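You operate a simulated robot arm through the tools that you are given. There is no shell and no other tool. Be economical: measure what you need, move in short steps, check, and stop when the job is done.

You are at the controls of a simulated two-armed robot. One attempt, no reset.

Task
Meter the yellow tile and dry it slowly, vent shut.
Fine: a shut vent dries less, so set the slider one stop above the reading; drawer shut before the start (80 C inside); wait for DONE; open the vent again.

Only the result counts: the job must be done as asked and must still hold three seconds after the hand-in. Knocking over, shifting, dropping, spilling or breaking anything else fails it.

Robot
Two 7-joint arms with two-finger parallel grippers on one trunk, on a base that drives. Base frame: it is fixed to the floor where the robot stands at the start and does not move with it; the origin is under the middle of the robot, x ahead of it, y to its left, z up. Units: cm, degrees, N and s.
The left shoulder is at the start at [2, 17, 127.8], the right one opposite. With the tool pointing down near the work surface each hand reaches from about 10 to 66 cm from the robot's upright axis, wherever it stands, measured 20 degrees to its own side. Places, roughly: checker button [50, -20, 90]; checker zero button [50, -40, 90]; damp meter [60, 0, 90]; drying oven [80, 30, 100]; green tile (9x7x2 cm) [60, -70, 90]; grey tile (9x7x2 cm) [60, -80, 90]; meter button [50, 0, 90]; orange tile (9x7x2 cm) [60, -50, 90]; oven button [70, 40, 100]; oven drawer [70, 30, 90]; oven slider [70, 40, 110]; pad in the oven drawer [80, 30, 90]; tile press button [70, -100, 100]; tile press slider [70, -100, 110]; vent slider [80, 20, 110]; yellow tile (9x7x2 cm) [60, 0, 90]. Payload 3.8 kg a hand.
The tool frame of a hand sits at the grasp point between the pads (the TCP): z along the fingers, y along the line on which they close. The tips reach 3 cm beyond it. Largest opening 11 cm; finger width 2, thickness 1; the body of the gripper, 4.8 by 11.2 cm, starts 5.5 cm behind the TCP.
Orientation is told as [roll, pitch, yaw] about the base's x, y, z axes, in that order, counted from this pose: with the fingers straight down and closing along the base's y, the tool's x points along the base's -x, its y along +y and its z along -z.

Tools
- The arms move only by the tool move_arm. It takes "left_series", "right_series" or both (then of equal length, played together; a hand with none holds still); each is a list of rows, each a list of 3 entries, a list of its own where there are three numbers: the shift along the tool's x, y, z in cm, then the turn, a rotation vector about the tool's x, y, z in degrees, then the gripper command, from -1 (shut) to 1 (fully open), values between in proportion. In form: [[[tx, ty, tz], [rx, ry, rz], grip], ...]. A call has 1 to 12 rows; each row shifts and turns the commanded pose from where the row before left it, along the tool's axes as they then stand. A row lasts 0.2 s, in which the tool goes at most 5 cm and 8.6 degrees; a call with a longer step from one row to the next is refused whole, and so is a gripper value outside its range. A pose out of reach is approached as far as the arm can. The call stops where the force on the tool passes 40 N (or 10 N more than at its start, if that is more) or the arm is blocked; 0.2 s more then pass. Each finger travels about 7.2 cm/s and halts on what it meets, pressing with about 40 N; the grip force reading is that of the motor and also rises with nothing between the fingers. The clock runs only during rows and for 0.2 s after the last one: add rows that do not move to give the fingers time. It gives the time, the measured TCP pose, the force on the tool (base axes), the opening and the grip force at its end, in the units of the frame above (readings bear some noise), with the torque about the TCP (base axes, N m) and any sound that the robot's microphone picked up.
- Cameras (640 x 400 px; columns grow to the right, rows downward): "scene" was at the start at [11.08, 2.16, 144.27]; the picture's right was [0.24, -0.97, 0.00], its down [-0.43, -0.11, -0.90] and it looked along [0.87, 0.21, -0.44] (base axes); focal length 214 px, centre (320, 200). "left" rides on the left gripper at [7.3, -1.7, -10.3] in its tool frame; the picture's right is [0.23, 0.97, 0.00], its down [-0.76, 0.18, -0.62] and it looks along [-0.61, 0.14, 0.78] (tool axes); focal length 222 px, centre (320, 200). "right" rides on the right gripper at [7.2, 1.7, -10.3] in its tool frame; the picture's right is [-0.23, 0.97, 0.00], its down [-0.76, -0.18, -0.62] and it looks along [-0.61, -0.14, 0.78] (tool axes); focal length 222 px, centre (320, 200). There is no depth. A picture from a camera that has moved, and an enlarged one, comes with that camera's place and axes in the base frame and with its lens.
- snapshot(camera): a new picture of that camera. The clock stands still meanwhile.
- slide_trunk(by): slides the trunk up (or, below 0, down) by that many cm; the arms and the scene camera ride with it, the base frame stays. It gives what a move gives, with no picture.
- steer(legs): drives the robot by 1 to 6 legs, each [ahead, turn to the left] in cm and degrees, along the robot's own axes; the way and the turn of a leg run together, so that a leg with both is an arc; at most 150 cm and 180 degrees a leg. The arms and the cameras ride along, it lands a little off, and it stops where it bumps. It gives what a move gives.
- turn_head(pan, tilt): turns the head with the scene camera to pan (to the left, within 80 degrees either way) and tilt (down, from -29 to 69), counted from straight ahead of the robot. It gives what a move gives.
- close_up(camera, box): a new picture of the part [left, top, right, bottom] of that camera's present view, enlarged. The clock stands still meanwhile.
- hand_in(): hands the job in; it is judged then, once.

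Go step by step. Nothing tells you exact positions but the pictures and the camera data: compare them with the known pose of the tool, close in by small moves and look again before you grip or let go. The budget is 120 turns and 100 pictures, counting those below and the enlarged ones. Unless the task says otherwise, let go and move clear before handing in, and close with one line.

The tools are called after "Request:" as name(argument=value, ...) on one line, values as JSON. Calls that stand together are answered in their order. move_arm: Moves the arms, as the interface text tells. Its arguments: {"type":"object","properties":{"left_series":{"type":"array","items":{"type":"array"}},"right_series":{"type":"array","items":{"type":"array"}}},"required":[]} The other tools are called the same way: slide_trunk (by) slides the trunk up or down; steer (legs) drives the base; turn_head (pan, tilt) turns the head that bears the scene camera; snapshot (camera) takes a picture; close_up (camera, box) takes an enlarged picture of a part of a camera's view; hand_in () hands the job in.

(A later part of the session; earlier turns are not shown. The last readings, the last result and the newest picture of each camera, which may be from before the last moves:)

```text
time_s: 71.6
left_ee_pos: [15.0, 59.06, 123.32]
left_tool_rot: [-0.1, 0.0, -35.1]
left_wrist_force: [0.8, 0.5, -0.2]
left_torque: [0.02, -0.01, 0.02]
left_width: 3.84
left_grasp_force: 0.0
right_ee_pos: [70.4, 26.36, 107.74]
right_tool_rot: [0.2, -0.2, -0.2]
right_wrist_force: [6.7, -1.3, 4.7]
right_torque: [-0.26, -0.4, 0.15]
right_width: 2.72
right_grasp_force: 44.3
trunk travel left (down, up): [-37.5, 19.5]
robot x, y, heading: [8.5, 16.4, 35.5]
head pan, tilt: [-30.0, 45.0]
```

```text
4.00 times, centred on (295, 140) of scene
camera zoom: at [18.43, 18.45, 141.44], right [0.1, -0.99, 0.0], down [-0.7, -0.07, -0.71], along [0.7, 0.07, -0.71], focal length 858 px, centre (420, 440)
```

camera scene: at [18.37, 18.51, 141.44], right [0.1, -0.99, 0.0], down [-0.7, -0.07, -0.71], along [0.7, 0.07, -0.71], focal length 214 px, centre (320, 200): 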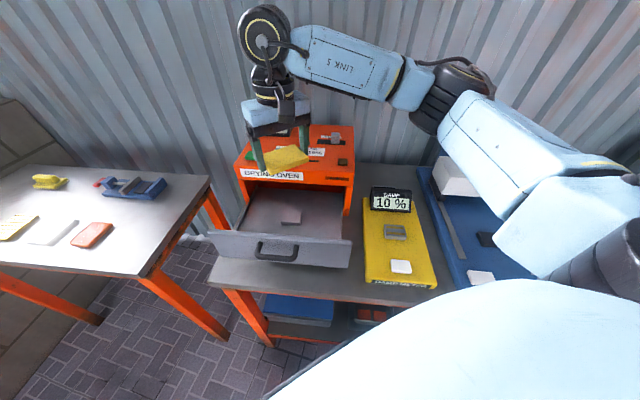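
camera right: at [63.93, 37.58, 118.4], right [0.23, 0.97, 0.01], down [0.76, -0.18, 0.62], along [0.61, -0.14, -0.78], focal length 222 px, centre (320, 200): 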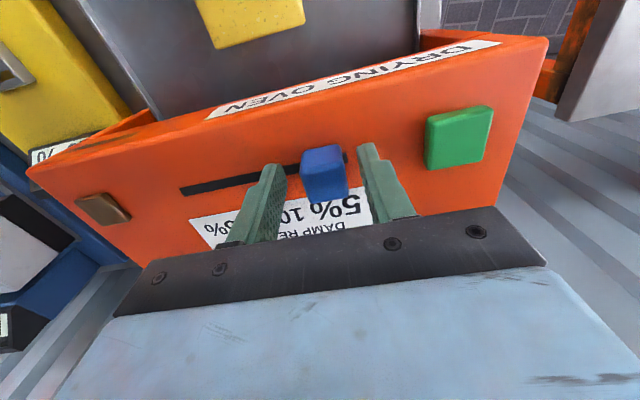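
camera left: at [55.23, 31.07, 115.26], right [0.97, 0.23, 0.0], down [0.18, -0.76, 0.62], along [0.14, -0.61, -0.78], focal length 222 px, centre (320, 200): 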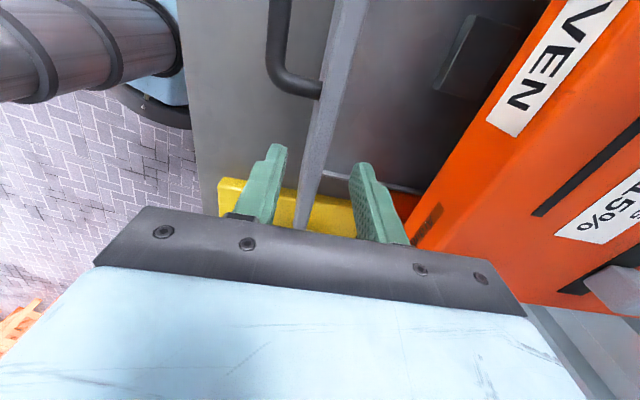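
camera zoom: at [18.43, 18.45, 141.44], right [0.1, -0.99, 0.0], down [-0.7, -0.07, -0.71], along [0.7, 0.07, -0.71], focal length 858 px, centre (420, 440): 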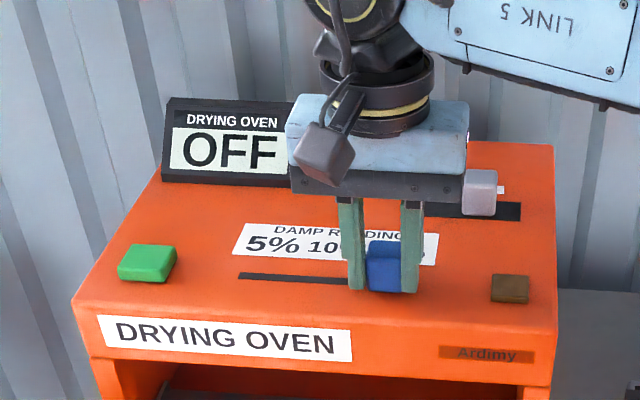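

It is nearly there; the slot's symmetry suggests about 0.4 cm more. I add that, release and lift to check.

Request:
move_arm(right_series=[[[0, -0.4, 0], [0, 0, 0], -1], [[0, 0, 0], [0, 0, 0], -1], [[0, 0, 0], [0, 0, 0], -0.1], [[0, 0, 0], [0, 0, 0], -0.1], [[0, 0, 0], [0, 0, 0], -0.1], [[0, 0, -3], [0, 0, 0], -0.1], [[0, 0, -4], [0, 0, 0], -0.1], [[2, 0, -4], [0, 0, 0], -0.1], [[3, -3, 0], [0, 0, 0], -1], [[3, -3, 0], [0, 0, 0], -1]])

Request:
close_up(camera="scene", box=[225, 90, 365, 190])

```text
time_s: 73.8
left_ee_pos: [15.0, 58.91, 123.39]
left_tool_rot: [0.0, -0.1, -35.1]
left_wrist_force: [1.1, 0.3, -0.1]
left_torque: [0.0, -0.01, 0.03]
left_width: 3.82
left_grasp_force: 0.0
right_ee_pos: [62.26, 19.9, 118.77]
right_tool_rot: [0.4, -0.1, 0.0]
right_wrist_force: [0.2, -0.2, -0.5]
right_torque: [-0.02, 0.02, -0.01]
right_width: 0.0
right_grasp_force: 34.4
trunk travel left (down, up): [-37.5, 19.5]
robot x, y, heading: [8.55, 16.25, 35.7]
head pan, tilt: [-30.0, 45.0]
```

```text
4.00 times, centred on (295, 140) of scene
camera zoom: at [18.29, 18.43, 141.44], right [0.1, -0.99, 0.0], down [-0.7, -0.07, -0.71], along [0.7, 0.07, -0.71], focal length 858 px, centre (420, 440)
```

zoom: 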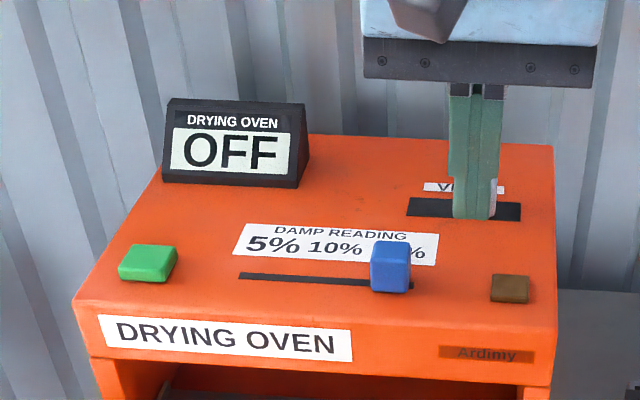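

The slider now stands at 15 %. Next the vent: I tilt the closed right hand forward about 30° to gain reach and move toward the vent knob.

Request:
move_arm(right_series=[[[0, 0, 0], [0, -7.5, 0], -1], [[0, 0, 0], [0, -7.5, 0], -1], [[0, 0, 0], [0, -7.5, 0], -1], [[0, 0, 0], [0, -7.5, 0], -1], [[-3.5, 0, 2], [0, 0, 0], 0], [[-3.5, 0, 2], [0, 0, 0], 0], [[-3.5, 0, 2], [0, 0, 0], 0], [[-3.5, 0, 2], [0, 0, 0], 0]])

Request:
snapshot(camera="right")

Request:
close_up(camera="scene", box=[225, 70, 365, 190])

```text
time_s: 75.6
left_ee_pos: [15.05, 59.09, 123.35]
left_tool_rot: [0.0, 0.0, -35.2]
left_wrist_force: [0.0, 0.1, -0.1]
left_torque: [-0.01, 0.03, 0.02]
left_width: 3.84
left_grasp_force: 0.0
right_ee_pos: [78.59, 19.94, 118.55]
right_tool_rot: [0.3, -30.2, -0.2]
right_wrist_force: [0.0, -0.4, 0.9]
right_torque: [0.0, -0.01, -0.01]
right_width: 5.48
right_grasp_force: 0.1
trunk travel left (down, up): [-37.5, 19.5]
robot x, y, heading: [8.41, 16.66, 35.6]
head pan, tilt: [-30.0, 45.0]
```

```text
35 pictures are left
camera right: at [67.16, 21.73, 123.86], right [0.2, 0.97, 0.12], down [0.34, -0.18, 0.92], along [0.92, -0.14, -0.37], focal length 222 px, centre (320, 200)
```

right: 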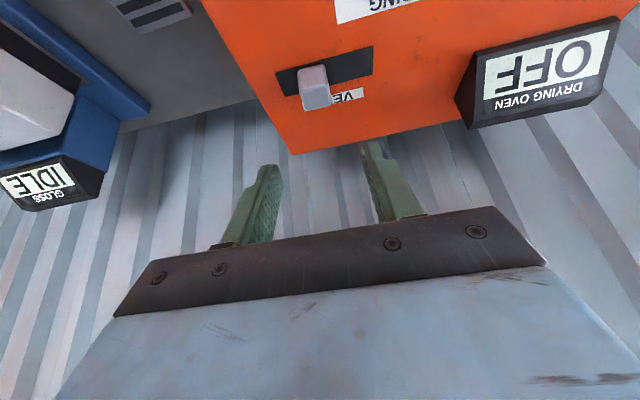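

```text
3.33 times, centred on (295, 130) of scene
camera zoom: at [18.42, 18.53, 141.43], right [0.1, -0.99, 0.0], down [-0.7, -0.07, -0.71], along [0.7, 0.07, -0.71], focal length 715 px, centre (403, 433)
```

zoom: 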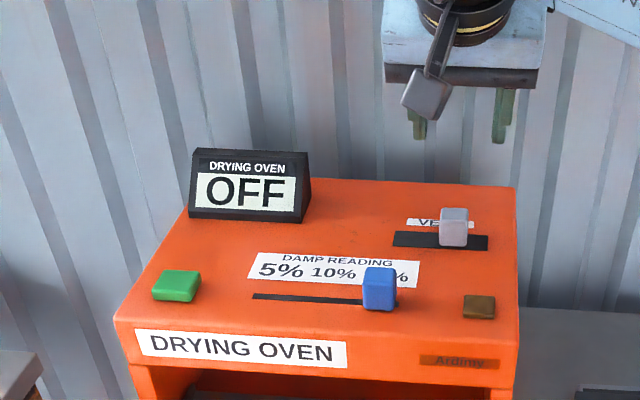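

The vent knob's top triangulates to [83.2, 20.2, 107]. I lower the open fingers to straddle it.

Request:
move_arm(right_series=[[[0.6, 0.15, 2.6], [0, 0, 0], 0], [[0.6, 0.15, 2.6], [0, 0, 0], 0], [[0.6, 0, 2.0], [0, 0, 0], 0]])

Request:
snapshot(camera="right")

Request:
close_up(camera="scene", box=[285, 90, 365, 160])

```text
time_s: 76.4
left_ee_pos: [15.01, 59.09, 123.3]
left_tool_rot: [-0.1, 0.0, -35.0]
left_wrist_force: [0.7, -0.3, 0.2]
left_torque: [0.01, 0.04, 0.02]
left_width: 3.85
left_grasp_force: 0.1
right_ee_pos: [80.46, 20.4, 111.46]
right_tool_rot: [0.3, -30.3, -0.3]
right_wrist_force: [-0.1, 0.9, 0.0]
right_torque: [0.02, 0.0, 0.0]
right_width: 5.48
right_grasp_force: 0.0
trunk travel left (down, up): [-37.5, 19.5]
robot x, y, heading: [8.56, 16.46, 35.6]
head pan, tilt: [-30.0, 45.0]
```

```text
33 pictures are left
camera right: at [69.01, 22.13, 116.79], right [0.2, 0.97, 0.12], down [0.34, -0.18, 0.92], along [0.92, -0.14, -0.37], focal length 222 px, centre (320, 200)
```

right: 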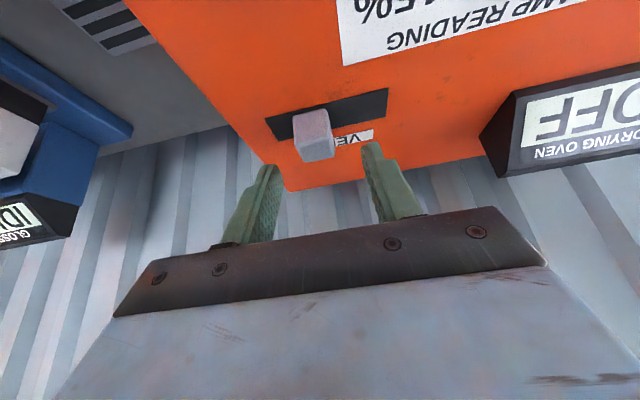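

```text
5.71 times, centred on (325, 125) of scene
camera zoom: at [18.4, 18.5, 141.43], right [0.1, -0.99, 0.0], down [-0.7, -0.07, -0.71], along [0.7, 0.07, -0.71], focal length 1226 px, centre (291, 629)
```

zoom: 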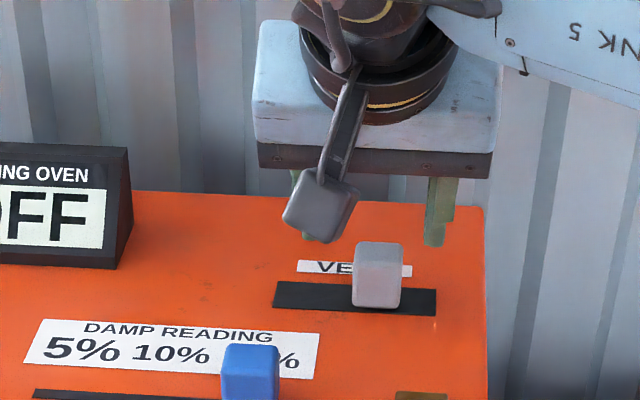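

Aligned. I descend the rest and close on the vent knob.

Request:
move_arm(right_series=[[[0.15, -0.1, 2], [0, 0, 0], 0], [[0.1, 0, 1.3], [0, 0, 0], 0], [[0, 0, 0], [0, 0, 0], -0.5], [[0, 0, 0], [0, 0, 0], -1], [[0, 0, 0], [0, 0, 0], -1]])

Request:
snapshot(camera="right")

```text
time_s: 77.6
left_ee_pos: [15.07, 59.04, 123.17]
left_tool_rot: [0.1, 0.0, -35.2]
left_wrist_force: [0.6, -0.3, 0.7]
left_torque: [-0.02, -0.01, 0.0]
left_width: 3.85
left_grasp_force: 0.0
right_ee_pos: [81.88, 20.16, 108.46]
right_tool_rot: [0.3, -30.2, -0.2]
right_wrist_force: [0.2, -2.6, 0.1]
right_torque: [-0.18, -0.34, 0.0]
right_width: 2.73
right_grasp_force: 44.8
trunk travel left (down, up): [-37.5, 19.5]
robot x, y, heading: [8.38, 16.57, 35.6]
head pan, tilt: [-30.0, 45.0]
```

```text
31 pictures are left
camera right: at [70.37, 22.03, 113.91], right [0.2, 0.97, 0.12], down [0.34, -0.18, 0.92], along [0.92, -0.14, -0.37], focal length 222 px, centre (320, 200)
```

right: 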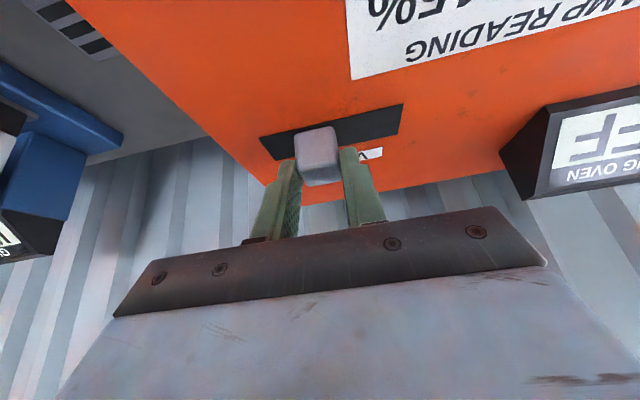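

The vent knob is held at y 20.2 (open place). I slide it left in small steps and watch the force for its end stop.

Request:
move_arm(right_series=[[[0, 0.5, 0], [0, 0, 0], -1], [[0, 0.5, 0], [0, 0, 0], -1], [[0, 0.5, 0], [0, 0, 0], -1], [[0, 0.5, 0], [0, 0, 0], -1], [[0, 0.5, 0], [0, 0, 0], -1], [[0, 0, 0], [0, 0, 0], -1]])

Request:
snapshot(camera="right")

```text
time_s: 79.0
left_ee_pos: [14.96, 58.88, 123.35]
left_tool_rot: [0.0, -0.1, -35.0]
left_wrist_force: [0.2, 0.3, 0.1]
left_torque: [0.0, 0.0, -0.05]
left_width: 3.85
left_grasp_force: 0.0
right_ee_pos: [81.87, 22.75, 108.59]
right_tool_rot: [0.2, -30.1, -0.2]
right_wrist_force: [-4.3, -0.1, -5.7]
right_torque: [-0.01, -0.89, 0.09]
right_width: 2.73
right_grasp_force: 44.6
trunk travel left (down, up): [-37.5, 19.5]
robot x, y, heading: [8.43, 15.97, 35.8]
head pan, tilt: [-30.0, 45.0]
```

```text
30 pictures are left
camera right: at [70.38, 24.56, 113.93], right [0.2, 0.97, 0.12], down [0.35, -0.18, 0.92], along [0.92, -0.14, -0.37], focal length 222 px, centre (320, 200)
```

right: 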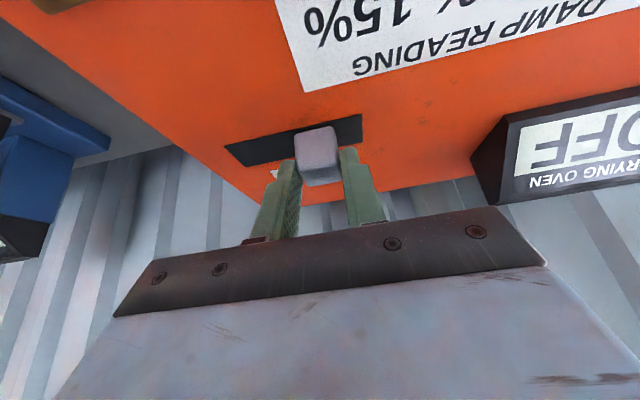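

The knob moved freely 2.6 cm to the mirrored place. I nudge further to feel whether that is the end.

Request:
move_arm(right_series=[[[0, 0.3, 0], [0, 0, 0], -1], [[0, 0.3, 0], [0, 0, 0], -1], [[0, 0.3, 0], [0, 0, 0], -1], [[0, 0, 0], [0, 0, 0], -1]])

```text
time_s: 80.0
left_ee_pos: [15.02, 59.15, 123.35]
left_tool_rot: [0.0, -0.1, -35.0]
left_wrist_force: [0.3, -0.2, -0.2]
left_torque: [0.02, -0.06, 0.0]
left_width: 3.84
left_grasp_force: 0.0
right_ee_pos: [81.88, 23.71, 108.58]
right_tool_rot: [0.4, -30.0, -0.2]
right_wrist_force: [-8.6, 1.9, -8.8]
right_torque: [0.0, 0.44, 0.08]
right_width: 2.72
right_grasp_force: 44.5
trunk travel left (down, up): [-37.5, 19.5]
robot x, y, heading: [8.68, 16.51, 35.4]
head pan, tilt: [-30.0, 45.0]
```

It still moves freely, so I continue in small steps until it stops.

Request:
move_arm(right_series=[[[0, 0.3, 0], [0, 0, 0], -1], [[0, 0.3, 0], [0, 0, 0], -1], [[0, 0.3, 0], [0, 0, 0], -1], [[0, 0.3, 0], [0, 0, 0], -1], [[0, 0, 0], [0, 0, 0], -1]])

Request:
snapshot(camera="right")

```text
time_s: 81.2
left_ee_pos: [14.86, 58.65, 123.4]
left_tool_rot: [0.1, 0.0, -35.0]
left_wrist_force: [0.0, 0.5, -0.2]
left_torque: [-0.02, 0.02, -0.02]
left_width: 3.86
left_grasp_force: 0.1
right_ee_pos: [81.94, 24.15, 108.64]
right_tool_rot: [-0.2, -30.0, -0.4]
right_wrist_force: [-17.0, -26.1, -9.1]
right_torque: [-0.44, 0.09, 0.02]
right_width: 2.7
right_grasp_force: 45.1
trunk travel left (down, up): [-37.5, 19.5]
robot x, y, heading: [8.59, 16.3, 35.8]
head pan, tilt: [-30.0, 45.0]
```

```text
29 pictures are left
camera right: at [70.41, 26.07, 113.92], right [0.21, 0.97, 0.11], down [0.34, -0.18, 0.92], along [0.92, -0.15, -0.37], focal length 222 px, centre (320, 200)
```

right: 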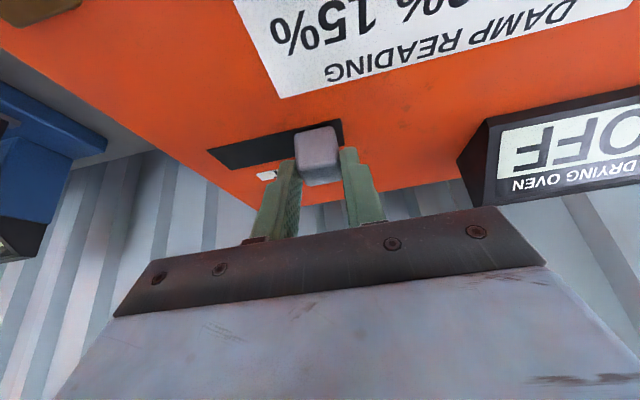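

It stopped at y 24.2 with 26 N, the end of its travel, so the vent is at its shut end (4 cm from the start place). I release and withdraw.

Request:
move_arm(right_series=[[[0, -0.2, 0], [0, 0, 0], -1], [[0, 0, 0], [0, 0, 0], 0], [[0, 0, 0], [0, 0, 0], 0], [[0, 0, -2.5], [0, 0, 0], 0], [[0, 0, -4], [0, 0, 0], 0], [[0, 0, -4], [0, 0, 0], 0], [[3, -2, -2], [0, 0, 0], 0], [[3, -2, -2], [0, 0, 0], -1], [[3, -2, -2], [0, 0, 0], -1]])

Request:
close_up(camera="scene", box=[215, 90, 375, 290])

Request:
snapshot(camera="right")

```text
time_s: 83.2
left_ee_pos: [15.01, 58.94, 123.44]
left_tool_rot: [0.1, 0.0, -35.1]
left_wrist_force: [-0.2, -0.4, -0.2]
left_torque: [-0.01, 0.0, 0.02]
left_width: 3.85
left_grasp_force: 0.0
right_ee_pos: [65.46, 18.41, 118.23]
right_tool_rot: [0.3, -30.2, -0.3]
right_wrist_force: [0.0, 0.9, -0.2]
right_torque: [0.01, -0.01, 0.01]
right_width: 0.0
right_grasp_force: 29.8
trunk travel left (down, up): [-37.5, 19.5]
robot x, y, heading: [8.34, 16.47, 35.7]
head pan, tilt: [-30.0, 45.0]
```

```text
2.00 times, centred on (295, 190) of scene
camera zoom: at [18.3, 18.41, 141.44], right [0.1, -0.99, 0.0], down [-0.7, -0.07, -0.71], along [0.7, 0.07, -0.71], focal length 429 px, centre (370, 220)
```

zoom: 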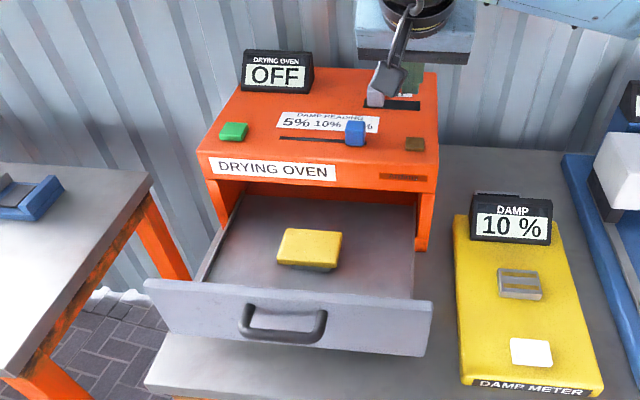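

```text
27 pictures are left
camera right: at [53.99, 20.2, 123.56], right [0.2, 0.97, 0.12], down [0.34, -0.18, 0.92], along [0.92, -0.14, -0.37], focal length 222 px, centre (320, 200)
```

right: 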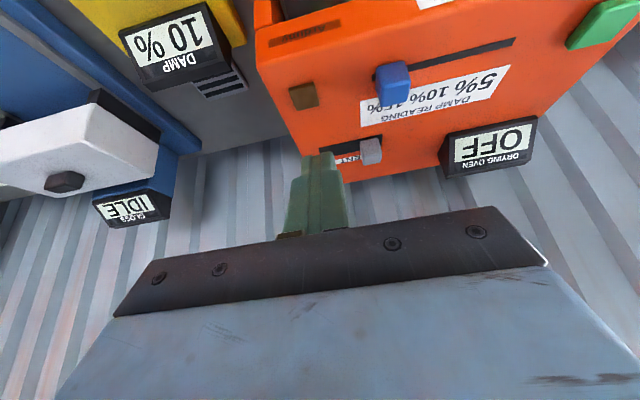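

Settings look right: slider 15 %, vent knob at its left end, tile on the pad. Now I straighten the right hand and bring it in front of the drawer handle to push it shut.

Request:
move_arm(right_series=[[[0, 0, 0], [0, 7.5, 0], -1], [[0, 0, 0], [0, 7.5, 0], -1], [[0, 0, 0], [0, 7.5, 0], -1], [[0, 0, 0], [0, 7.5, 0], -1], [[3.9, 1.8, 0], [0, 0, 0], -1], [[3.9, 1.8, 0], [0, 0, 0], -1], [[3.9, 1.8, 0], [0, 0, 0], -1], [[3.9, 1.8, 0], [0, 0, 0], -1], [[3.9, 1.8, 0], [0, 0, 0], -1], [[3.9, 1.8, 0], [0, 0, 0], -1], [[3.9, 2, 0], [0, 0, 0], -1]])

Request:
snapshot(camera="scene")

Request:
snapshot(camera="right")

```text
time_s: 85.6
left_ee_pos: [14.91, 59.12, 123.2]
left_tool_rot: [0.0, -0.1, -35.1]
left_wrist_force: [0.2, 0.9, -0.3]
left_torque: [-0.03, -0.02, 0.02]
left_width: 3.85
left_grasp_force: 0.0
right_ee_pos: [38.68, 31.3, 118.6]
right_tool_rot: [0.2, -0.2, -0.2]
right_wrist_force: [-0.4, 0.1, 0.1]
right_torque: [0.0, -0.04, 0.0]
right_width: 0.0
right_grasp_force: 37.8
trunk travel left (down, up): [-37.5, 19.5]
robot x, y, heading: [8.29, 16.25, 35.4]
head pan, tilt: [-30.0, 45.0]
```

```text
26 pictures are left
camera scene: at [18.28, 18.6, 141.44], right [0.1, -0.99, 0.0], down [-0.7, -0.07, -0.71], along [0.7, 0.07, -0.71], focal length 214 px, centre (320, 200)
```

scene: 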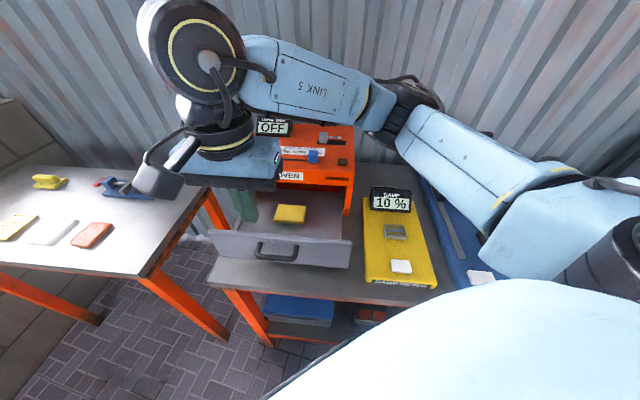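

```text
25 pictures are left
camera right: at [31.23, 33.08, 128.95], right [0.23, 0.97, 0.0], down [0.76, -0.18, 0.63], along [0.61, -0.14, -0.78], focal length 222 px, centre (320, 200)
```

right: 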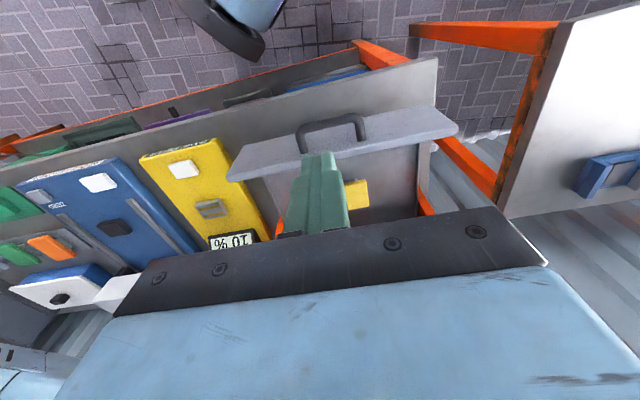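

The handle bar is at x 43.3, y 31.5. I lower the closed fingers just in front of it.

Request:
move_arm(right_series=[[[-0.3, 0.2, 4.5], [0, 0, 0], -1], [[0, 0, 4.5], [0, 0, 0], -1], [[0, 0, 4.5], [0, 0, 0], -1], [[0, 0, 4.5], [0, 0, 0], -1], [[0, 0, 4], [0, 0, 0], -1]])

Request:
snapshot(camera="right")

```text
time_s: 86.8
left_ee_pos: [15.06, 59.03, 123.38]
left_tool_rot: [0.1, 0.0, -35.1]
left_wrist_force: [0.6, -1.1, -0.2]
left_torque: [0.01, 0.0, 0.0]
left_width: 3.85
left_grasp_force: 0.0
right_ee_pos: [38.72, 31.71, 96.41]
right_tool_rot: [0.4, -0.2, -0.2]
right_wrist_force: [-0.1, -0.6, -0.4]
right_torque: [0.0, -0.03, -0.01]
right_width: 0.02
right_grasp_force: 37.7
trunk travel left (down, up): [-37.5, 19.5]
robot x, y, heading: [8.47, 16.35, 35.9]
head pan, tilt: [-30.0, 45.0]
```

```text
24 pictures are left
camera right: at [31.44, 33.43, 106.62], right [0.23, 0.97, 0.01], down [0.76, -0.18, 0.62], along [0.61, -0.14, -0.78], focal length 222 px, centre (320, 200)
```

right: 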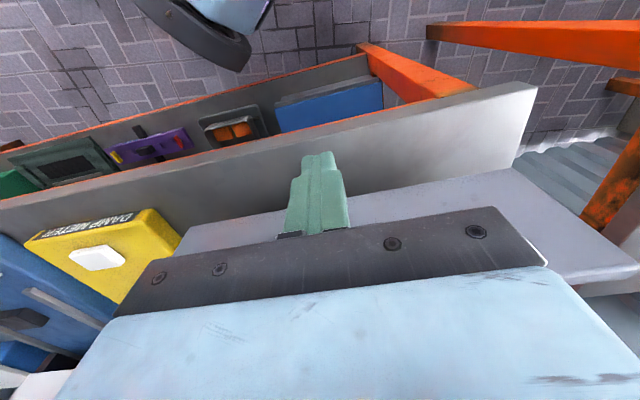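

In position. I push the drawer in smoothly at moderate speed.

Request:
move_arm(right_series=[[[-1.5, 0, 0], [0, 0, 0], -1], [[-1, 0, 0], [0, 0, 0], -1], [[-1, 0, 0], [0, 0, 0], -1], [[-1.5, 0, 0], [0, 0, 0], -1], [[-1.8, 0, 0], [0, 0, 0], -1], [[-1.8, 0, 0], [0, 0, 0], -1], [[-1.8, 0, 0], [0, 0, 0], -1], [[-1.8, 0, 0], [0, 0, 0], -1], [[-1.8, 0, 0], [0, 0, 0], -1], [[-1.8, 0, 0], [0, 0, 0], -1], [[-1.8, 0, 0], [0, 0, 0], -1], [[-1.5, 0, 0], [0, 0, 0], -1]])

Request:
close_up(camera="scene", box=[215, 90, 375, 290])

```text
time_s: 89.4
left_ee_pos: [15.06, 59.15, 123.38]
left_tool_rot: [0.0, -0.1, -35.0]
left_wrist_force: [-0.6, -0.4, 1.1]
left_torque: [-0.03, 0.01, -0.01]
left_width: 3.86
left_grasp_force: 0.1
right_ee_pos: [57.94, 31.64, 96.4]
right_tool_rot: [0.2, -0.3, -0.1]
right_wrist_force: [-0.4, -0.3, -0.2]
right_torque: [-0.03, -0.01, 0.0]
right_width: 0.0
right_grasp_force: 38.1
trunk travel left (down, up): [-37.5, 19.5]
robot x, y, heading: [8.5, 16.43, 35.5]
head pan, tilt: [-30.0, 45.0]
```

```text
2.00 times, centred on (295, 190) of scene
camera zoom: at [18.38, 18.5, 141.44], right [0.1, -0.99, 0.0], down [-0.7, -0.07, -0.71], along [0.7, 0.07, -0.71], focal length 429 px, centre (370, 220)
```

zoom: 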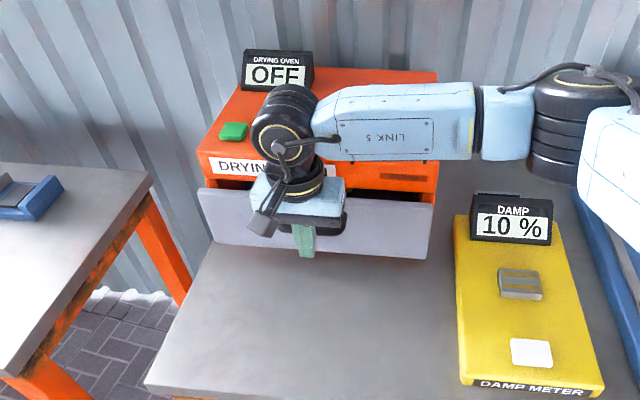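

Nearly closed. I push the last few centimetres slowly until it meets its stop.

Request:
move_arm(right_series=[[[-1, 0, 0], [0, 0, 0], -1], [[-1, 0, 0], [0, 0, 0], -1], [[-0.7, 0, 0], [0, 0, 0], -1], [[-0.5, 0, 0], [0, 0, 0], -1], [[-0.4, 0, 0], [0, 0, 0], -1], [[-0.4, 0, 0], [0, 0, 0], -1], [[-0.4, 0, 0], [0, 0, 0], -1], [[-0.4, 0, 0], [0, 0, 0], -1]])

Request:
close_up(camera="scene", box=[215, 110, 375, 250])

```text
time_s: 90.5
left_ee_pos: [14.8, 59.12, 123.35]
left_tool_rot: [0.1, -0.2, -35.1]
left_wrist_force: [0.1, -0.2, 0.0]
left_torque: [0.01, 0.05, 0.01]
left_width: 3.85
left_grasp_force: 0.1
right_ee_pos: [60.38, 31.69, 96.11]
right_tool_rot: [-0.1, 1.0, 0.7]
right_wrist_force: [-17.6, -4.7, 5.5]
right_torque: [-0.01, -0.17, 0.05]
right_width: 0.0
right_grasp_force: 37.7
trunk travel left (down, up): [-37.5, 19.5]
robot x, y, heading: [8.32, 16.45, 35.7]
head pan, tilt: [-30.0, 45.0]
stopped in row 5 (right hand): the force on the tool passed its limit at 43 N (the readings are from after the stop); the commanded pose is now the measured one
```

```text
2.86 times, centred on (295, 180) of scene
camera zoom: at [18.2, 18.43, 141.45], right [0.1, -0.99, 0.0], down [-0.7, -0.07, -0.71], along [0.7, 0.07, -0.71], focal length 613 px, centre (391, 257)
```

zoom: 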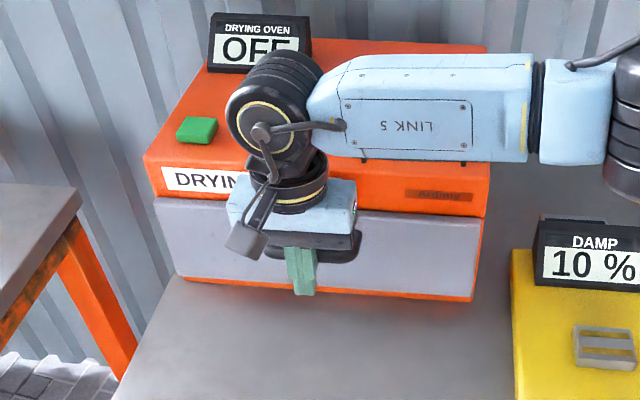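

The drawer front sits flush with the oven, as far as I can see. I back off, raise the hand and check the gap and knobs.

Request:
move_arm(right_series=[[[3, 0, 0], [0, 0, 0], -1], [[4, 0, 0], [0, 0, 0], -1], [[4, 0, -2], [0, 0, 0], -1], [[0, 0, -4.5], [0, 0, 0], -1], [[0, -2, -4], [0, 0, 0], -1], [[0, -2, -4], [0, 0, 0], -1], [[0, -2, -4], [0, 0, 0], -1], [[0, -4, 0], [0, 0, 0], -1]])

Request:
close_up(camera="scene", box=[215, 100, 375, 240])

```text
time_s: 92.3
left_ee_pos: [14.96, 58.94, 123.36]
left_tool_rot: [0.1, 0.0, -35.0]
left_wrist_force: [1.0, 0.4, 0.3]
left_torque: [0.02, 0.01, -0.03]
left_width: 3.85
left_grasp_force: 0.1
right_ee_pos: [50.03, 21.27, 115.01]
right_tool_rot: [0.1, 0.5, 0.4]
right_wrist_force: [0.5, -0.4, -1.0]
right_torque: [-0.01, -0.03, 0.02]
right_width: 0.0
right_grasp_force: 37.7
trunk travel left (down, up): [-37.5, 19.5]
robot x, y, heading: [8.52, 16.17, 35.9]
head pan, tilt: [-30.0, 45.0]
```

```text
2.86 times, centred on (295, 170) of scene
camera zoom: at [18.33, 18.27, 141.44], right [0.1, -0.99, 0.0], down [-0.7, -0.07, -0.71], along [0.7, 0.07, -0.71], focal length 613 px, centre (391, 286)
```

zoom: 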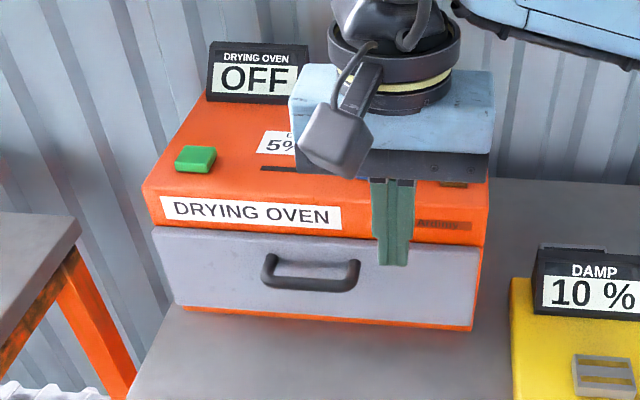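

The drawer is shut. Now the green start button at about [71, 44]: I move the closed right hand over it.

Request:
move_arm(right_series=[[[-3, 3.3, -0.3], [0, 0, 0], -1], [[-3, 3.3, -0.3], [0, 0, 0], -1], [[-3, 3.3, -0.3], [0, 0, 0], -1], [[-3, 3.3, -0.3], [0, 0, 0], -1], [[-3, 3.3, -0.3], [0, 0, 0], -1], [[-3, 3.3, 0], [0, 0, 0], -1], [[-3, 3.2, 0], [0, 0, 0], -1]])

Request:
snapshot(camera="right")

Request:
close_up(camera="scene", box=[215, 90, 375, 210])

```text
time_s: 93.9
left_ee_pos: [15.29, 58.71, 123.41]
left_tool_rot: [0.0, 0.2, -35.3]
left_wrist_force: [0.7, -0.5, 0.2]
left_torque: [0.05, 0.06, 0.0]
left_width: 3.85
left_grasp_force: 0.1
right_ee_pos: [68.25, 41.09, 115.88]
right_tool_rot: [0.0, 0.7, 0.4]
right_wrist_force: [0.2, -0.8, -0.8]
right_torque: [0.04, 0.08, -0.01]
right_width: 0.0
right_grasp_force: 37.4
right hand out of reach, approached as far as the arm can: row 7
trunk travel left (down, up): [-37.5, 19.5]
robot x, y, heading: [8.24, 16.51, 35.5]
head pan, tilt: [-30.0, 45.0]
```

```text
20 pictures are left
camera right: at [61.15, 42.89, 126.4], right [0.22, 0.98, 0.0], down [0.77, -0.17, 0.61], along [0.6, -0.14, -0.79], focal length 222 px, centre (320, 200)
```

right: 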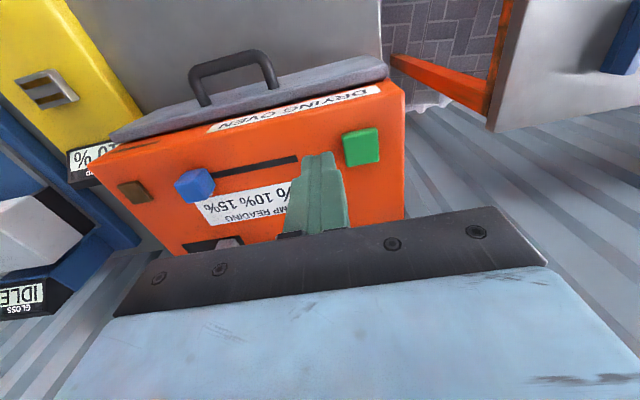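

```text
3.33 times, centred on (295, 150) of scene
camera zoom: at [18.63, 18.11, 141.41], right [0.1, -1.0, 0.0], down [-0.71, -0.07, -0.71], along [0.7, 0.07, -0.71], focal length 715 px, centre (403, 367)
```

zoom: 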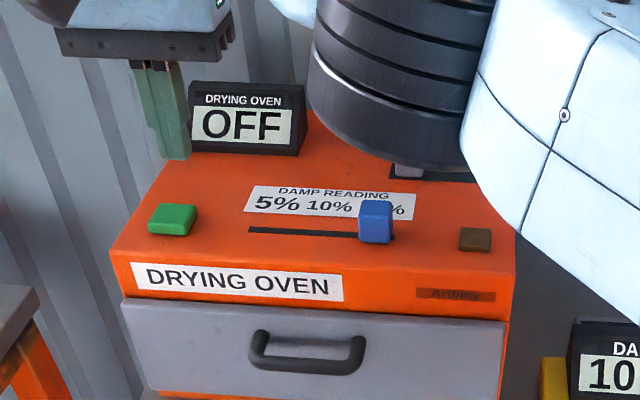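

The reach is just short, so I tilt the hand forward about 21° and move on to the button.

Request:
move_arm(right_series=[[[0, 0, 0], [0, -7, 0], -1], [[0, 0, 0], [0, -7, 0], -1], [[0, 0, 0], [0, -7, 0], -1], [[-1.4, 1.7, 0.5], [0, 0, 0], -1], [[-1.4, 1.7, 0.5], [0, 0, 0], -1]])

Request:
snapshot(camera="right")

```text
time_s: 95.1
left_ee_pos: [14.81, 59.2, 123.3]
left_tool_rot: [0.0, -0.1, -35.1]
left_wrist_force: [-0.7, 0.0, -0.1]
left_torque: [-0.01, -0.02, -0.01]
left_width: 3.86
left_grasp_force: 0.0
right_ee_pos: [70.9, 45.19, 115.96]
right_tool_rot: [-0.1, -20.5, 0.6]
right_wrist_force: [0.5, -1.2, 0.7]
right_torque: [0.02, -0.02, -0.01]
right_width: 0.0
right_grasp_force: 37.4
trunk travel left (down, up): [-37.5, 19.5]
robot x, y, heading: [8.39, 16.26, 35.6]
head pan, tilt: [-30.0, 45.0]
```

```text
18 pictures are left
camera right: at [60.42, 46.89, 123.11], right [0.21, 0.98, 0.08], down [0.5, -0.17, 0.85], along [0.84, -0.14, -0.52], focal length 222 px, centre (320, 200)
```

right: 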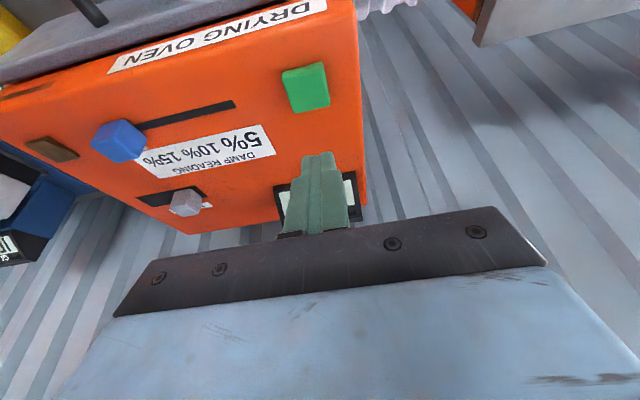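

The button is at [70.8, 44.7]; I descend and press it straight down in small steps.

Request:
move_arm(right_series=[[[1.5, -0.25, 2.4], [0, 0, 0], -1], [[1.5, -0.25, 2.4], [0, 0, 0], -1], [[0.42, 0, 0.8], [0, 0, 0], -1], [[0.18, 0, 0.47], [0, 0, 0], -1], [[0.18, 0, 0.47], [0, 0, 0], -1], [[0.18, 0, 0.47], [0, 0, 0], -1], [[0.18, 0, 0.47], [0, 0, 0], -1], [[0.18, 0, 0.47], [0, 0, 0], -1]])

Request:
close_up(camera="scene", box=[215, 90, 375, 210])

```text
time_s: 96.9
left_ee_pos: [14.79, 58.94, 123.4]
left_tool_rot: [0.0, -0.1, -35.2]
left_wrist_force: [-0.4, -1.2, -0.3]
left_torque: [-0.01, 0.0, -0.01]
left_width: 3.85
left_grasp_force: 0.0
right_ee_pos: [69.7, 44.46, 107.32]
right_tool_rot: [0.2, -20.7, 0.3]
right_wrist_force: [1.9, 0.8, 23.8]
right_torque: [0.01, -0.12, -0.01]
right_width: 0.01
right_grasp_force: 37.7
trunk travel left (down, up): [-37.5, 19.5]
robot x, y, heading: [8.19, 16.54, 35.7]
head pan, tilt: [-30.0, 45.0]
heard: click
```

```text
3.33 times, centred on (295, 150) of scene
camera zoom: at [18.09, 18.39, 141.48], right [0.1, -0.99, 0.0], down [-0.7, -0.07, -0.71], along [0.7, 0.07, -0.71], focal length 715 px, centre (403, 367)
```

zoom: 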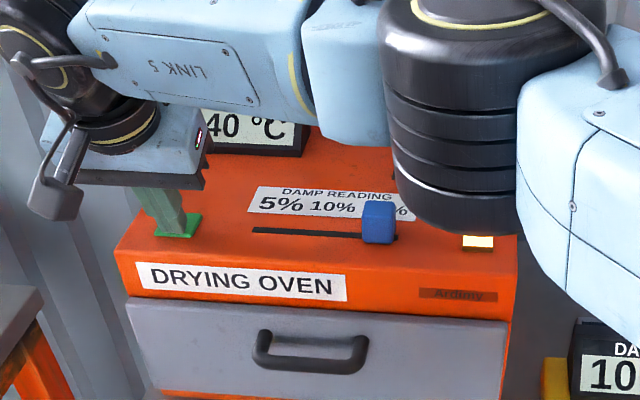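

A click, and the display shows a temperature with the lamp lit. I lift off and watch the display.

Request:
move_arm(right_series=[[[-0.7, 0, -1.9], [0, 0, 0], -1], [[-1, 0, -3], [0, 0, 0], -1], [[-1, 0, -3.5], [0, 0, 0], -1], [[3, -3, 0], [0, 0, 0], -1], [[3, -3, 0], [0, 0, 0], -1], [[3, -3, 0], [0, 0, 0], -1], [[3, -3, 0], [0, 0, 0], -1]])

Request:
close_up(camera="scene", box=[215, 90, 375, 210])

```text
time_s: 98.5
left_ee_pos: [14.81, 58.97, 123.43]
left_tool_rot: [0.0, 0.0, -35.2]
left_wrist_force: [-0.6, -0.5, -0.2]
left_torque: [0.0, -0.04, 0.03]
left_width: 3.83
left_grasp_force: 0.1
right_ee_pos: [58.04, 32.34, 111.66]
right_tool_rot: [0.0, -20.4, 0.4]
right_wrist_force: [0.4, 0.2, -0.5]
right_torque: [0.01, 0.01, -0.01]
right_width: 0.0
right_grasp_force: 37.1
trunk travel left (down, up): [-37.5, 19.5]
robot x, y, heading: [8.14, 16.25, 35.6]
head pan, tilt: [-30.0, 45.0]
```

```text
3.33 times, centred on (295, 150) of scene
camera zoom: at [18.27, 18.41, 141.44], right [0.1, -0.99, 0.0], down [-0.7, -0.07, -0.71], along [0.7, 0.07, -0.71], focal length 715 px, centre (403, 367)
```

zoom: 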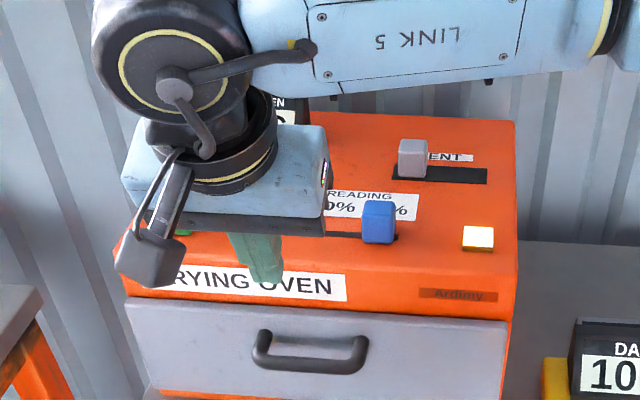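

The vent knob sits at the left end and the lamp is on. I move the hand out of the display's line and let time run.

Request:
move_arm(right_series=[[[2, -4, -1], [0, 0, 0], -1], [[2, -4, -1], [0, 0, 0], -1], [[2, -4, -1], [0, 0, 0], -1], [[0, -4, -1], [0, 0, 0], -1], [[0, -4, -1], [0, 0, 0], -1]])

Request:
close_up(camera="scene", box=[215, 90, 375, 210])

```text
time_s: 99.7
left_ee_pos: [14.89, 58.99, 123.34]
left_tool_rot: [0.0, 0.0, -35.1]
left_wrist_force: [0.0, -0.5, 0.3]
left_torque: [0.04, -0.01, 0.02]
left_width: 3.87
left_grasp_force: 0.0
right_ee_pos: [50.81, 12.35, 114.02]
right_tool_rot: [-0.1, -20.2, 0.4]
right_wrist_force: [-0.2, -0.1, 0.3]
right_torque: [-0.01, 0.0, 0.02]
right_width: 0.0
right_grasp_force: 37.4
trunk travel left (down, up): [-37.5, 19.5]
robot x, y, heading: [8.33, 16.55, 35.6]
head pan, tilt: [-30.0, 45.0]
```

```text
3.33 times, centred on (295, 150) of scene
camera zoom: at [18.25, 18.34, 141.44], right [0.1, -0.99, 0.0], down [-0.7, -0.07, -0.71], along [0.7, 0.07, -0.71], focal length 715 px, centre (403, 367)
```

zoom: 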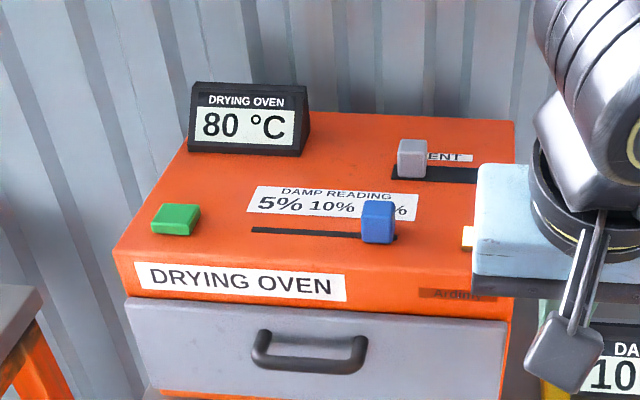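

The oven reads 80 °C as expected. I wait with still rows and listen.

Request:
move_arm(right_series=[[[0, 0, 0], [0, 0, 0], -1], [[0, 0, 0], [0, 0, 0], -1], [[0, 0, 0], [0, 0, 0], -1], [[0, 0, 0], [0, 0, 0], -1], [[0, 0, 0], [0, 0, 0], -1], [[0, 0, 0], [0, 0, 0], -1], [[0, 0, 0], [0, 0, 0], -1], [[0, 0, 0], [0, 0, 0], -1], [[0, 0, 0], [0, 0, 0], -1], [[0, 0, 0], [0, 0, 0], -1], [[0, 0, 0], [0, 0, 0], -1], [[0, 0, 0], [0, 0, 0], -1]])

Request:
move_arm(right_series=[[[0, 0, 0], [0, 0, 0], -1], [[0, 0, 0], [0, 0, 0], -1], [[0, 0, 0], [0, 0, 0], -1], [[0, 0, 0], [0, 0, 0], -1], [[0, 0, 0], [0, 0, 0], -1], [[0, 0, 0], [0, 0, 0], -1], [[0, 0, 0], [0, 0, 0], -1], [[0, 0, 0], [0, 0, 0], -1], [[0, 0, 0], [0, 0, 0], -1], [[0, 0, 0], [0, 0, 0], -1], [[0, 0, 0], [0, 0, 0], -1], [[0, 0, 0], [0, 0, 0], -1]])

Request:
move_arm(right_series=[[[0, 0, 0], [0, 0, 0], -1], [[0, 0, 0], [0, 0, 0], -1], [[0, 0, 0], [0, 0, 0], -1], [[0, 0, 0], [0, 0, 0], -1], [[0, 0, 0], [0, 0, 0], -1], [[0, 0, 0], [0, 0, 0], -1], [[0, 0, 0], [0, 0, 0], -1], [[0, 0, 0], [0, 0, 0], -1], [[0, 0, 0], [0, 0, 0], -1], [[0, 0, 0], [0, 0, 0], -1], [[0, 0, 0], [0, 0, 0], -1], [[0, 0, 0], [0, 0, 0], -1]])

Request:
close_up(camera="scene", box=[215, 90, 375, 210])

```text
time_s: 102.3
left_ee_pos: [14.86, 58.99, 123.36]
left_tool_rot: [0.1, -0.1, -35.0]
left_wrist_force: [0.3, 0.4, -1.2]
left_torque: [0.03, 0.0, 0.0]
left_width: 3.85
left_grasp_force: 0.1
right_ee_pos: [50.73, 12.4, 113.82]
right_tool_rot: [-0.2, -20.2, 0.4]
right_wrist_force: [0.1, 0.2, 0.6]
right_torque: [0.03, -0.02, 0.01]
right_width: 0.0
right_grasp_force: 37.9
trunk travel left (down, up): [-37.5, 19.5]
robot x, y, heading: [8.39, 16.72, 35.6]
head pan, tilt: [-30.0, 45.0]
```

```text
time_s: 104.9
left_ee_pos: [14.89, 59.03, 123.4]
left_tool_rot: [0.1, 0.0, -35.1]
left_wrist_force: [-0.5, -0.3, 0.4]
left_torque: [0.0, 0.04, 0.0]
left_width: 3.85
left_grasp_force: 0.1
right_ee_pos: [50.8, 12.45, 113.94]
right_tool_rot: [-0.1, -20.3, 0.4]
right_wrist_force: [0.0, 0.3, -0.3]
right_torque: [0.02, 0.02, -0.01]
right_width: 0.0
right_grasp_force: 37.5
trunk travel left (down, up): [-37.5, 19.5]
robot x, y, heading: [8.4, 16.49, 35.8]
head pan, tilt: [-30.0, 45.0]
```

```text
time_s: 107.5
left_ee_pos: [15.02, 59.07, 123.29]
left_tool_rot: [-0.1, 0.0, -35.1]
left_wrist_force: [0.0, 0.1, 0.0]
left_torque: [0.01, 0.03, 0.0]
left_width: 3.83
left_grasp_force: 0.1
right_ee_pos: [50.72, 12.42, 114.0]
right_tool_rot: [-0.1, -20.3, 0.4]
right_wrist_force: [-0.4, -0.4, 0.5]
right_torque: [0.01, -0.03, 0.0]
right_width: 0.02
right_grasp_force: 37.6
trunk travel left (down, up): [-37.5, 19.5]
robot x, y, heading: [8.34, 16.57, 35.6]
head pan, tilt: [-30.0, 45.0]
```

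```text
3.33 times, centred on (295, 150) of scene
camera zoom: at [18.31, 18.48, 141.44], right [0.1, -0.99, 0.0], down [-0.7, -0.07, -0.71], along [0.7, 0.07, -0.71], focal length 715 px, centre (403, 367)
```

zoom: 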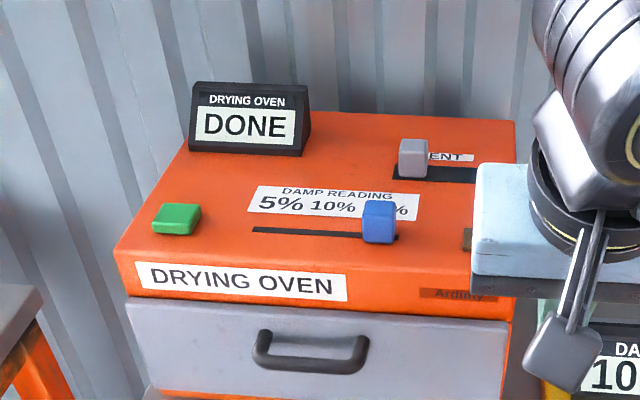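

DONE is shown. Now I go back to the vent knob at y 24.1 to open it again.

Request:
move_arm(right_series=[[[0, 0, -2], [0, -5, 0], -1], [[0, 0, 0], [0, -5, 0], -1], [[-3.18, 1.45, 1.25], [0, 0, 0], 0], [[-3.18, 1.45, 1.25], [0, 0, 0], 0], [[-3.18, 1.45, 1.25], [0, 0, 0], 0], [[-3.18, 1.45, 1.25], [0, 0, 0], 0], [[-3.18, 1.45, 1.25], [0, 0, 0], 0], [[-3.18, 1.45, 1.25], [0, 0, 0], 0], [[-3.18, 1.45, 1.25], [0, 0, 0], 0], [[-3.18, 1.45, 1.25], [0, 0, 0], 0]])

Request:
snapshot(camera="right")

```text
time_s: 109.7
left_ee_pos: [14.97, 59.12, 123.29]
left_tool_rot: [-0.1, -0.1, -35.1]
left_wrist_force: [-0.4, 0.1, 0.7]
left_torque: [-0.01, -0.01, 0.03]
left_width: 3.85
left_grasp_force: 0.0
right_ee_pos: [79.11, 26.17, 120.93]
right_tool_rot: [-0.2, -30.4, 0.5]
right_wrist_force: [-0.7, 0.3, -0.3]
right_torque: [0.0, -0.01, -0.01]
right_width: 5.5
right_grasp_force: 0.1
right hand out of reach, approached as far as the arm can: row 1, 2
trunk travel left (down, up): [-37.5, 19.5]
robot x, y, heading: [8.58, 16.31, 35.6]
head pan, tilt: [-30.0, 45.0]
```

```text
13 pictures are left
camera right: at [67.54, 27.8, 126.23], right [0.19, 0.98, 0.11], down [0.34, -0.17, 0.92], along [0.92, -0.14, -0.37], focal length 222 px, centre (320, 200)
```

right: 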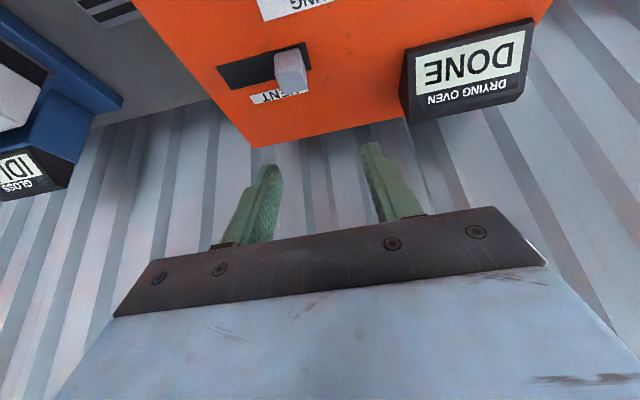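

The knob is at y 24.1 as left. I descend around it and close.

Request:
move_arm(right_series=[[[0.8, -1.05, 2.6], [0, 0, 0], 0], [[0.8, -1.05, 2.6], [0, 0, 0], 0], [[0.8, 0, 2.5], [0, 0, 0], 0], [[0.8, 0, 2.5], [0, 0, 0], 0], [[0.58, 0, 1.9], [0, 0, 0], 0], [[0, 0, 0], [0, 0, 0], -0.5], [[0, 0, 0], [0, 0, 0], -1], [[0, 0, 0], [0, 0, 0], -1]])

Request:
snapshot(camera="right")

```text
time_s: 111.5
left_ee_pos: [14.97, 59.12, 123.31]
left_tool_rot: [0.1, -0.1, -35.1]
left_wrist_force: [0.4, 0.0, 0.5]
left_torque: [-0.02, 0.02, 0.01]
left_width: 3.87
left_grasp_force: 0.3
right_ee_pos: [82.17, 23.83, 108.6]
right_tool_rot: [-0.2, -30.4, 0.4]
right_wrist_force: [1.0, 3.1, -1.0]
right_torque: [0.16, -0.52, -0.23]
right_width: 2.71
right_grasp_force: 45.0
trunk travel left (down, up): [-37.5, 19.5]
robot x, y, heading: [8.52, 16.53, 35.5]
head pan, tilt: [-30.0, 45.0]
```

```text
12 pictures are left
camera right: at [70.65, 25.56, 113.79], right [0.19, 0.98, 0.11], down [0.34, -0.17, 0.92], along [0.92, -0.14, -0.37], focal length 222 px, centre (320, 200)
```

right: 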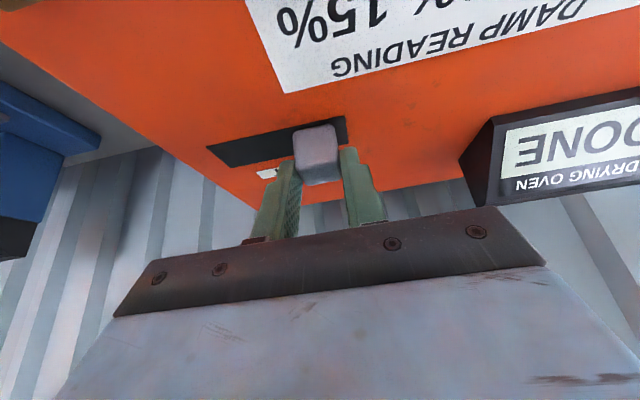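

Gripped at y 23.8. I slide it back right toward its starting place (y 20.1) in small steps.

Request:
move_arm(right_series=[[[0, -0.5, 0], [0, 0, 0], -1], [[0, -0.5, 0], [0, 0, 0], -1], [[0, -0.5, 0], [0, 0, 0], -1], [[0, -0.5, 0], [0, 0, 0], -1], [[0, -0.5, 0], [0, 0, 0], -1], [[0, -0.5, 0], [0, 0, 0], -1], [[0, -0.5, 0], [0, 0, 0], -1], [[0, -0.3, 0], [0, 0, 0], -1], [[0, 0, 0], [0, 0, 0], -1]])

```text
time_s: 113.5
left_ee_pos: [14.99, 59.1, 123.29]
left_tool_rot: [0.0, 0.0, -35.1]
left_wrist_force: [-0.7, 0.5, -0.7]
left_torque: [0.0, 0.0, -0.01]
left_width: 3.88
left_grasp_force: 0.0
right_ee_pos: [82.14, 19.95, 108.51]
right_tool_rot: [-0.1, -30.3, 0.4]
right_wrist_force: [4.7, -0.3, -2.3]
right_torque: [-0.05, -0.38, -0.36]
right_width: 2.73
right_grasp_force: 44.7
trunk travel left (down, up): [-37.5, 19.5]
robot x, y, heading: [8.02, 16.44, 35.6]
head pan, tilt: [-30.0, 45.0]
```

It is back at its starting place with no stop felt; I go on gently to its open end.

Request:
move_arm(right_series=[[[0, -0.3, 0], [0, 0, 0], -1], [[0, -0.3, 0], [0, 0, 0], -1], [[0, -0.3, 0], [0, 0, 0], -1], [[0, 0, 0], [0, 0, 0], -1]])

```text
time_s: 114.5
left_ee_pos: [15.19, 59.43, 123.16]
left_tool_rot: [-0.2, -0.1, -35.2]
left_wrist_force: [-0.1, 0.2, 0.0]
left_torque: [0.01, 0.02, -0.03]
left_width: 3.82
left_grasp_force: 0.1
right_ee_pos: [82.23, 19.81, 108.53]
right_tool_rot: [0.2, -30.3, 0.8]
right_wrist_force: [11.4, 31.2, -5.3]
right_torque: [0.51, 0.13, -0.34]
right_width: 2.72
right_grasp_force: 44.6
trunk travel left (down, up): [-37.5, 19.5]
robot x, y, heading: [8.33, 16.77, 35.9]
head pan, tilt: [-30.0, 45.0]
```

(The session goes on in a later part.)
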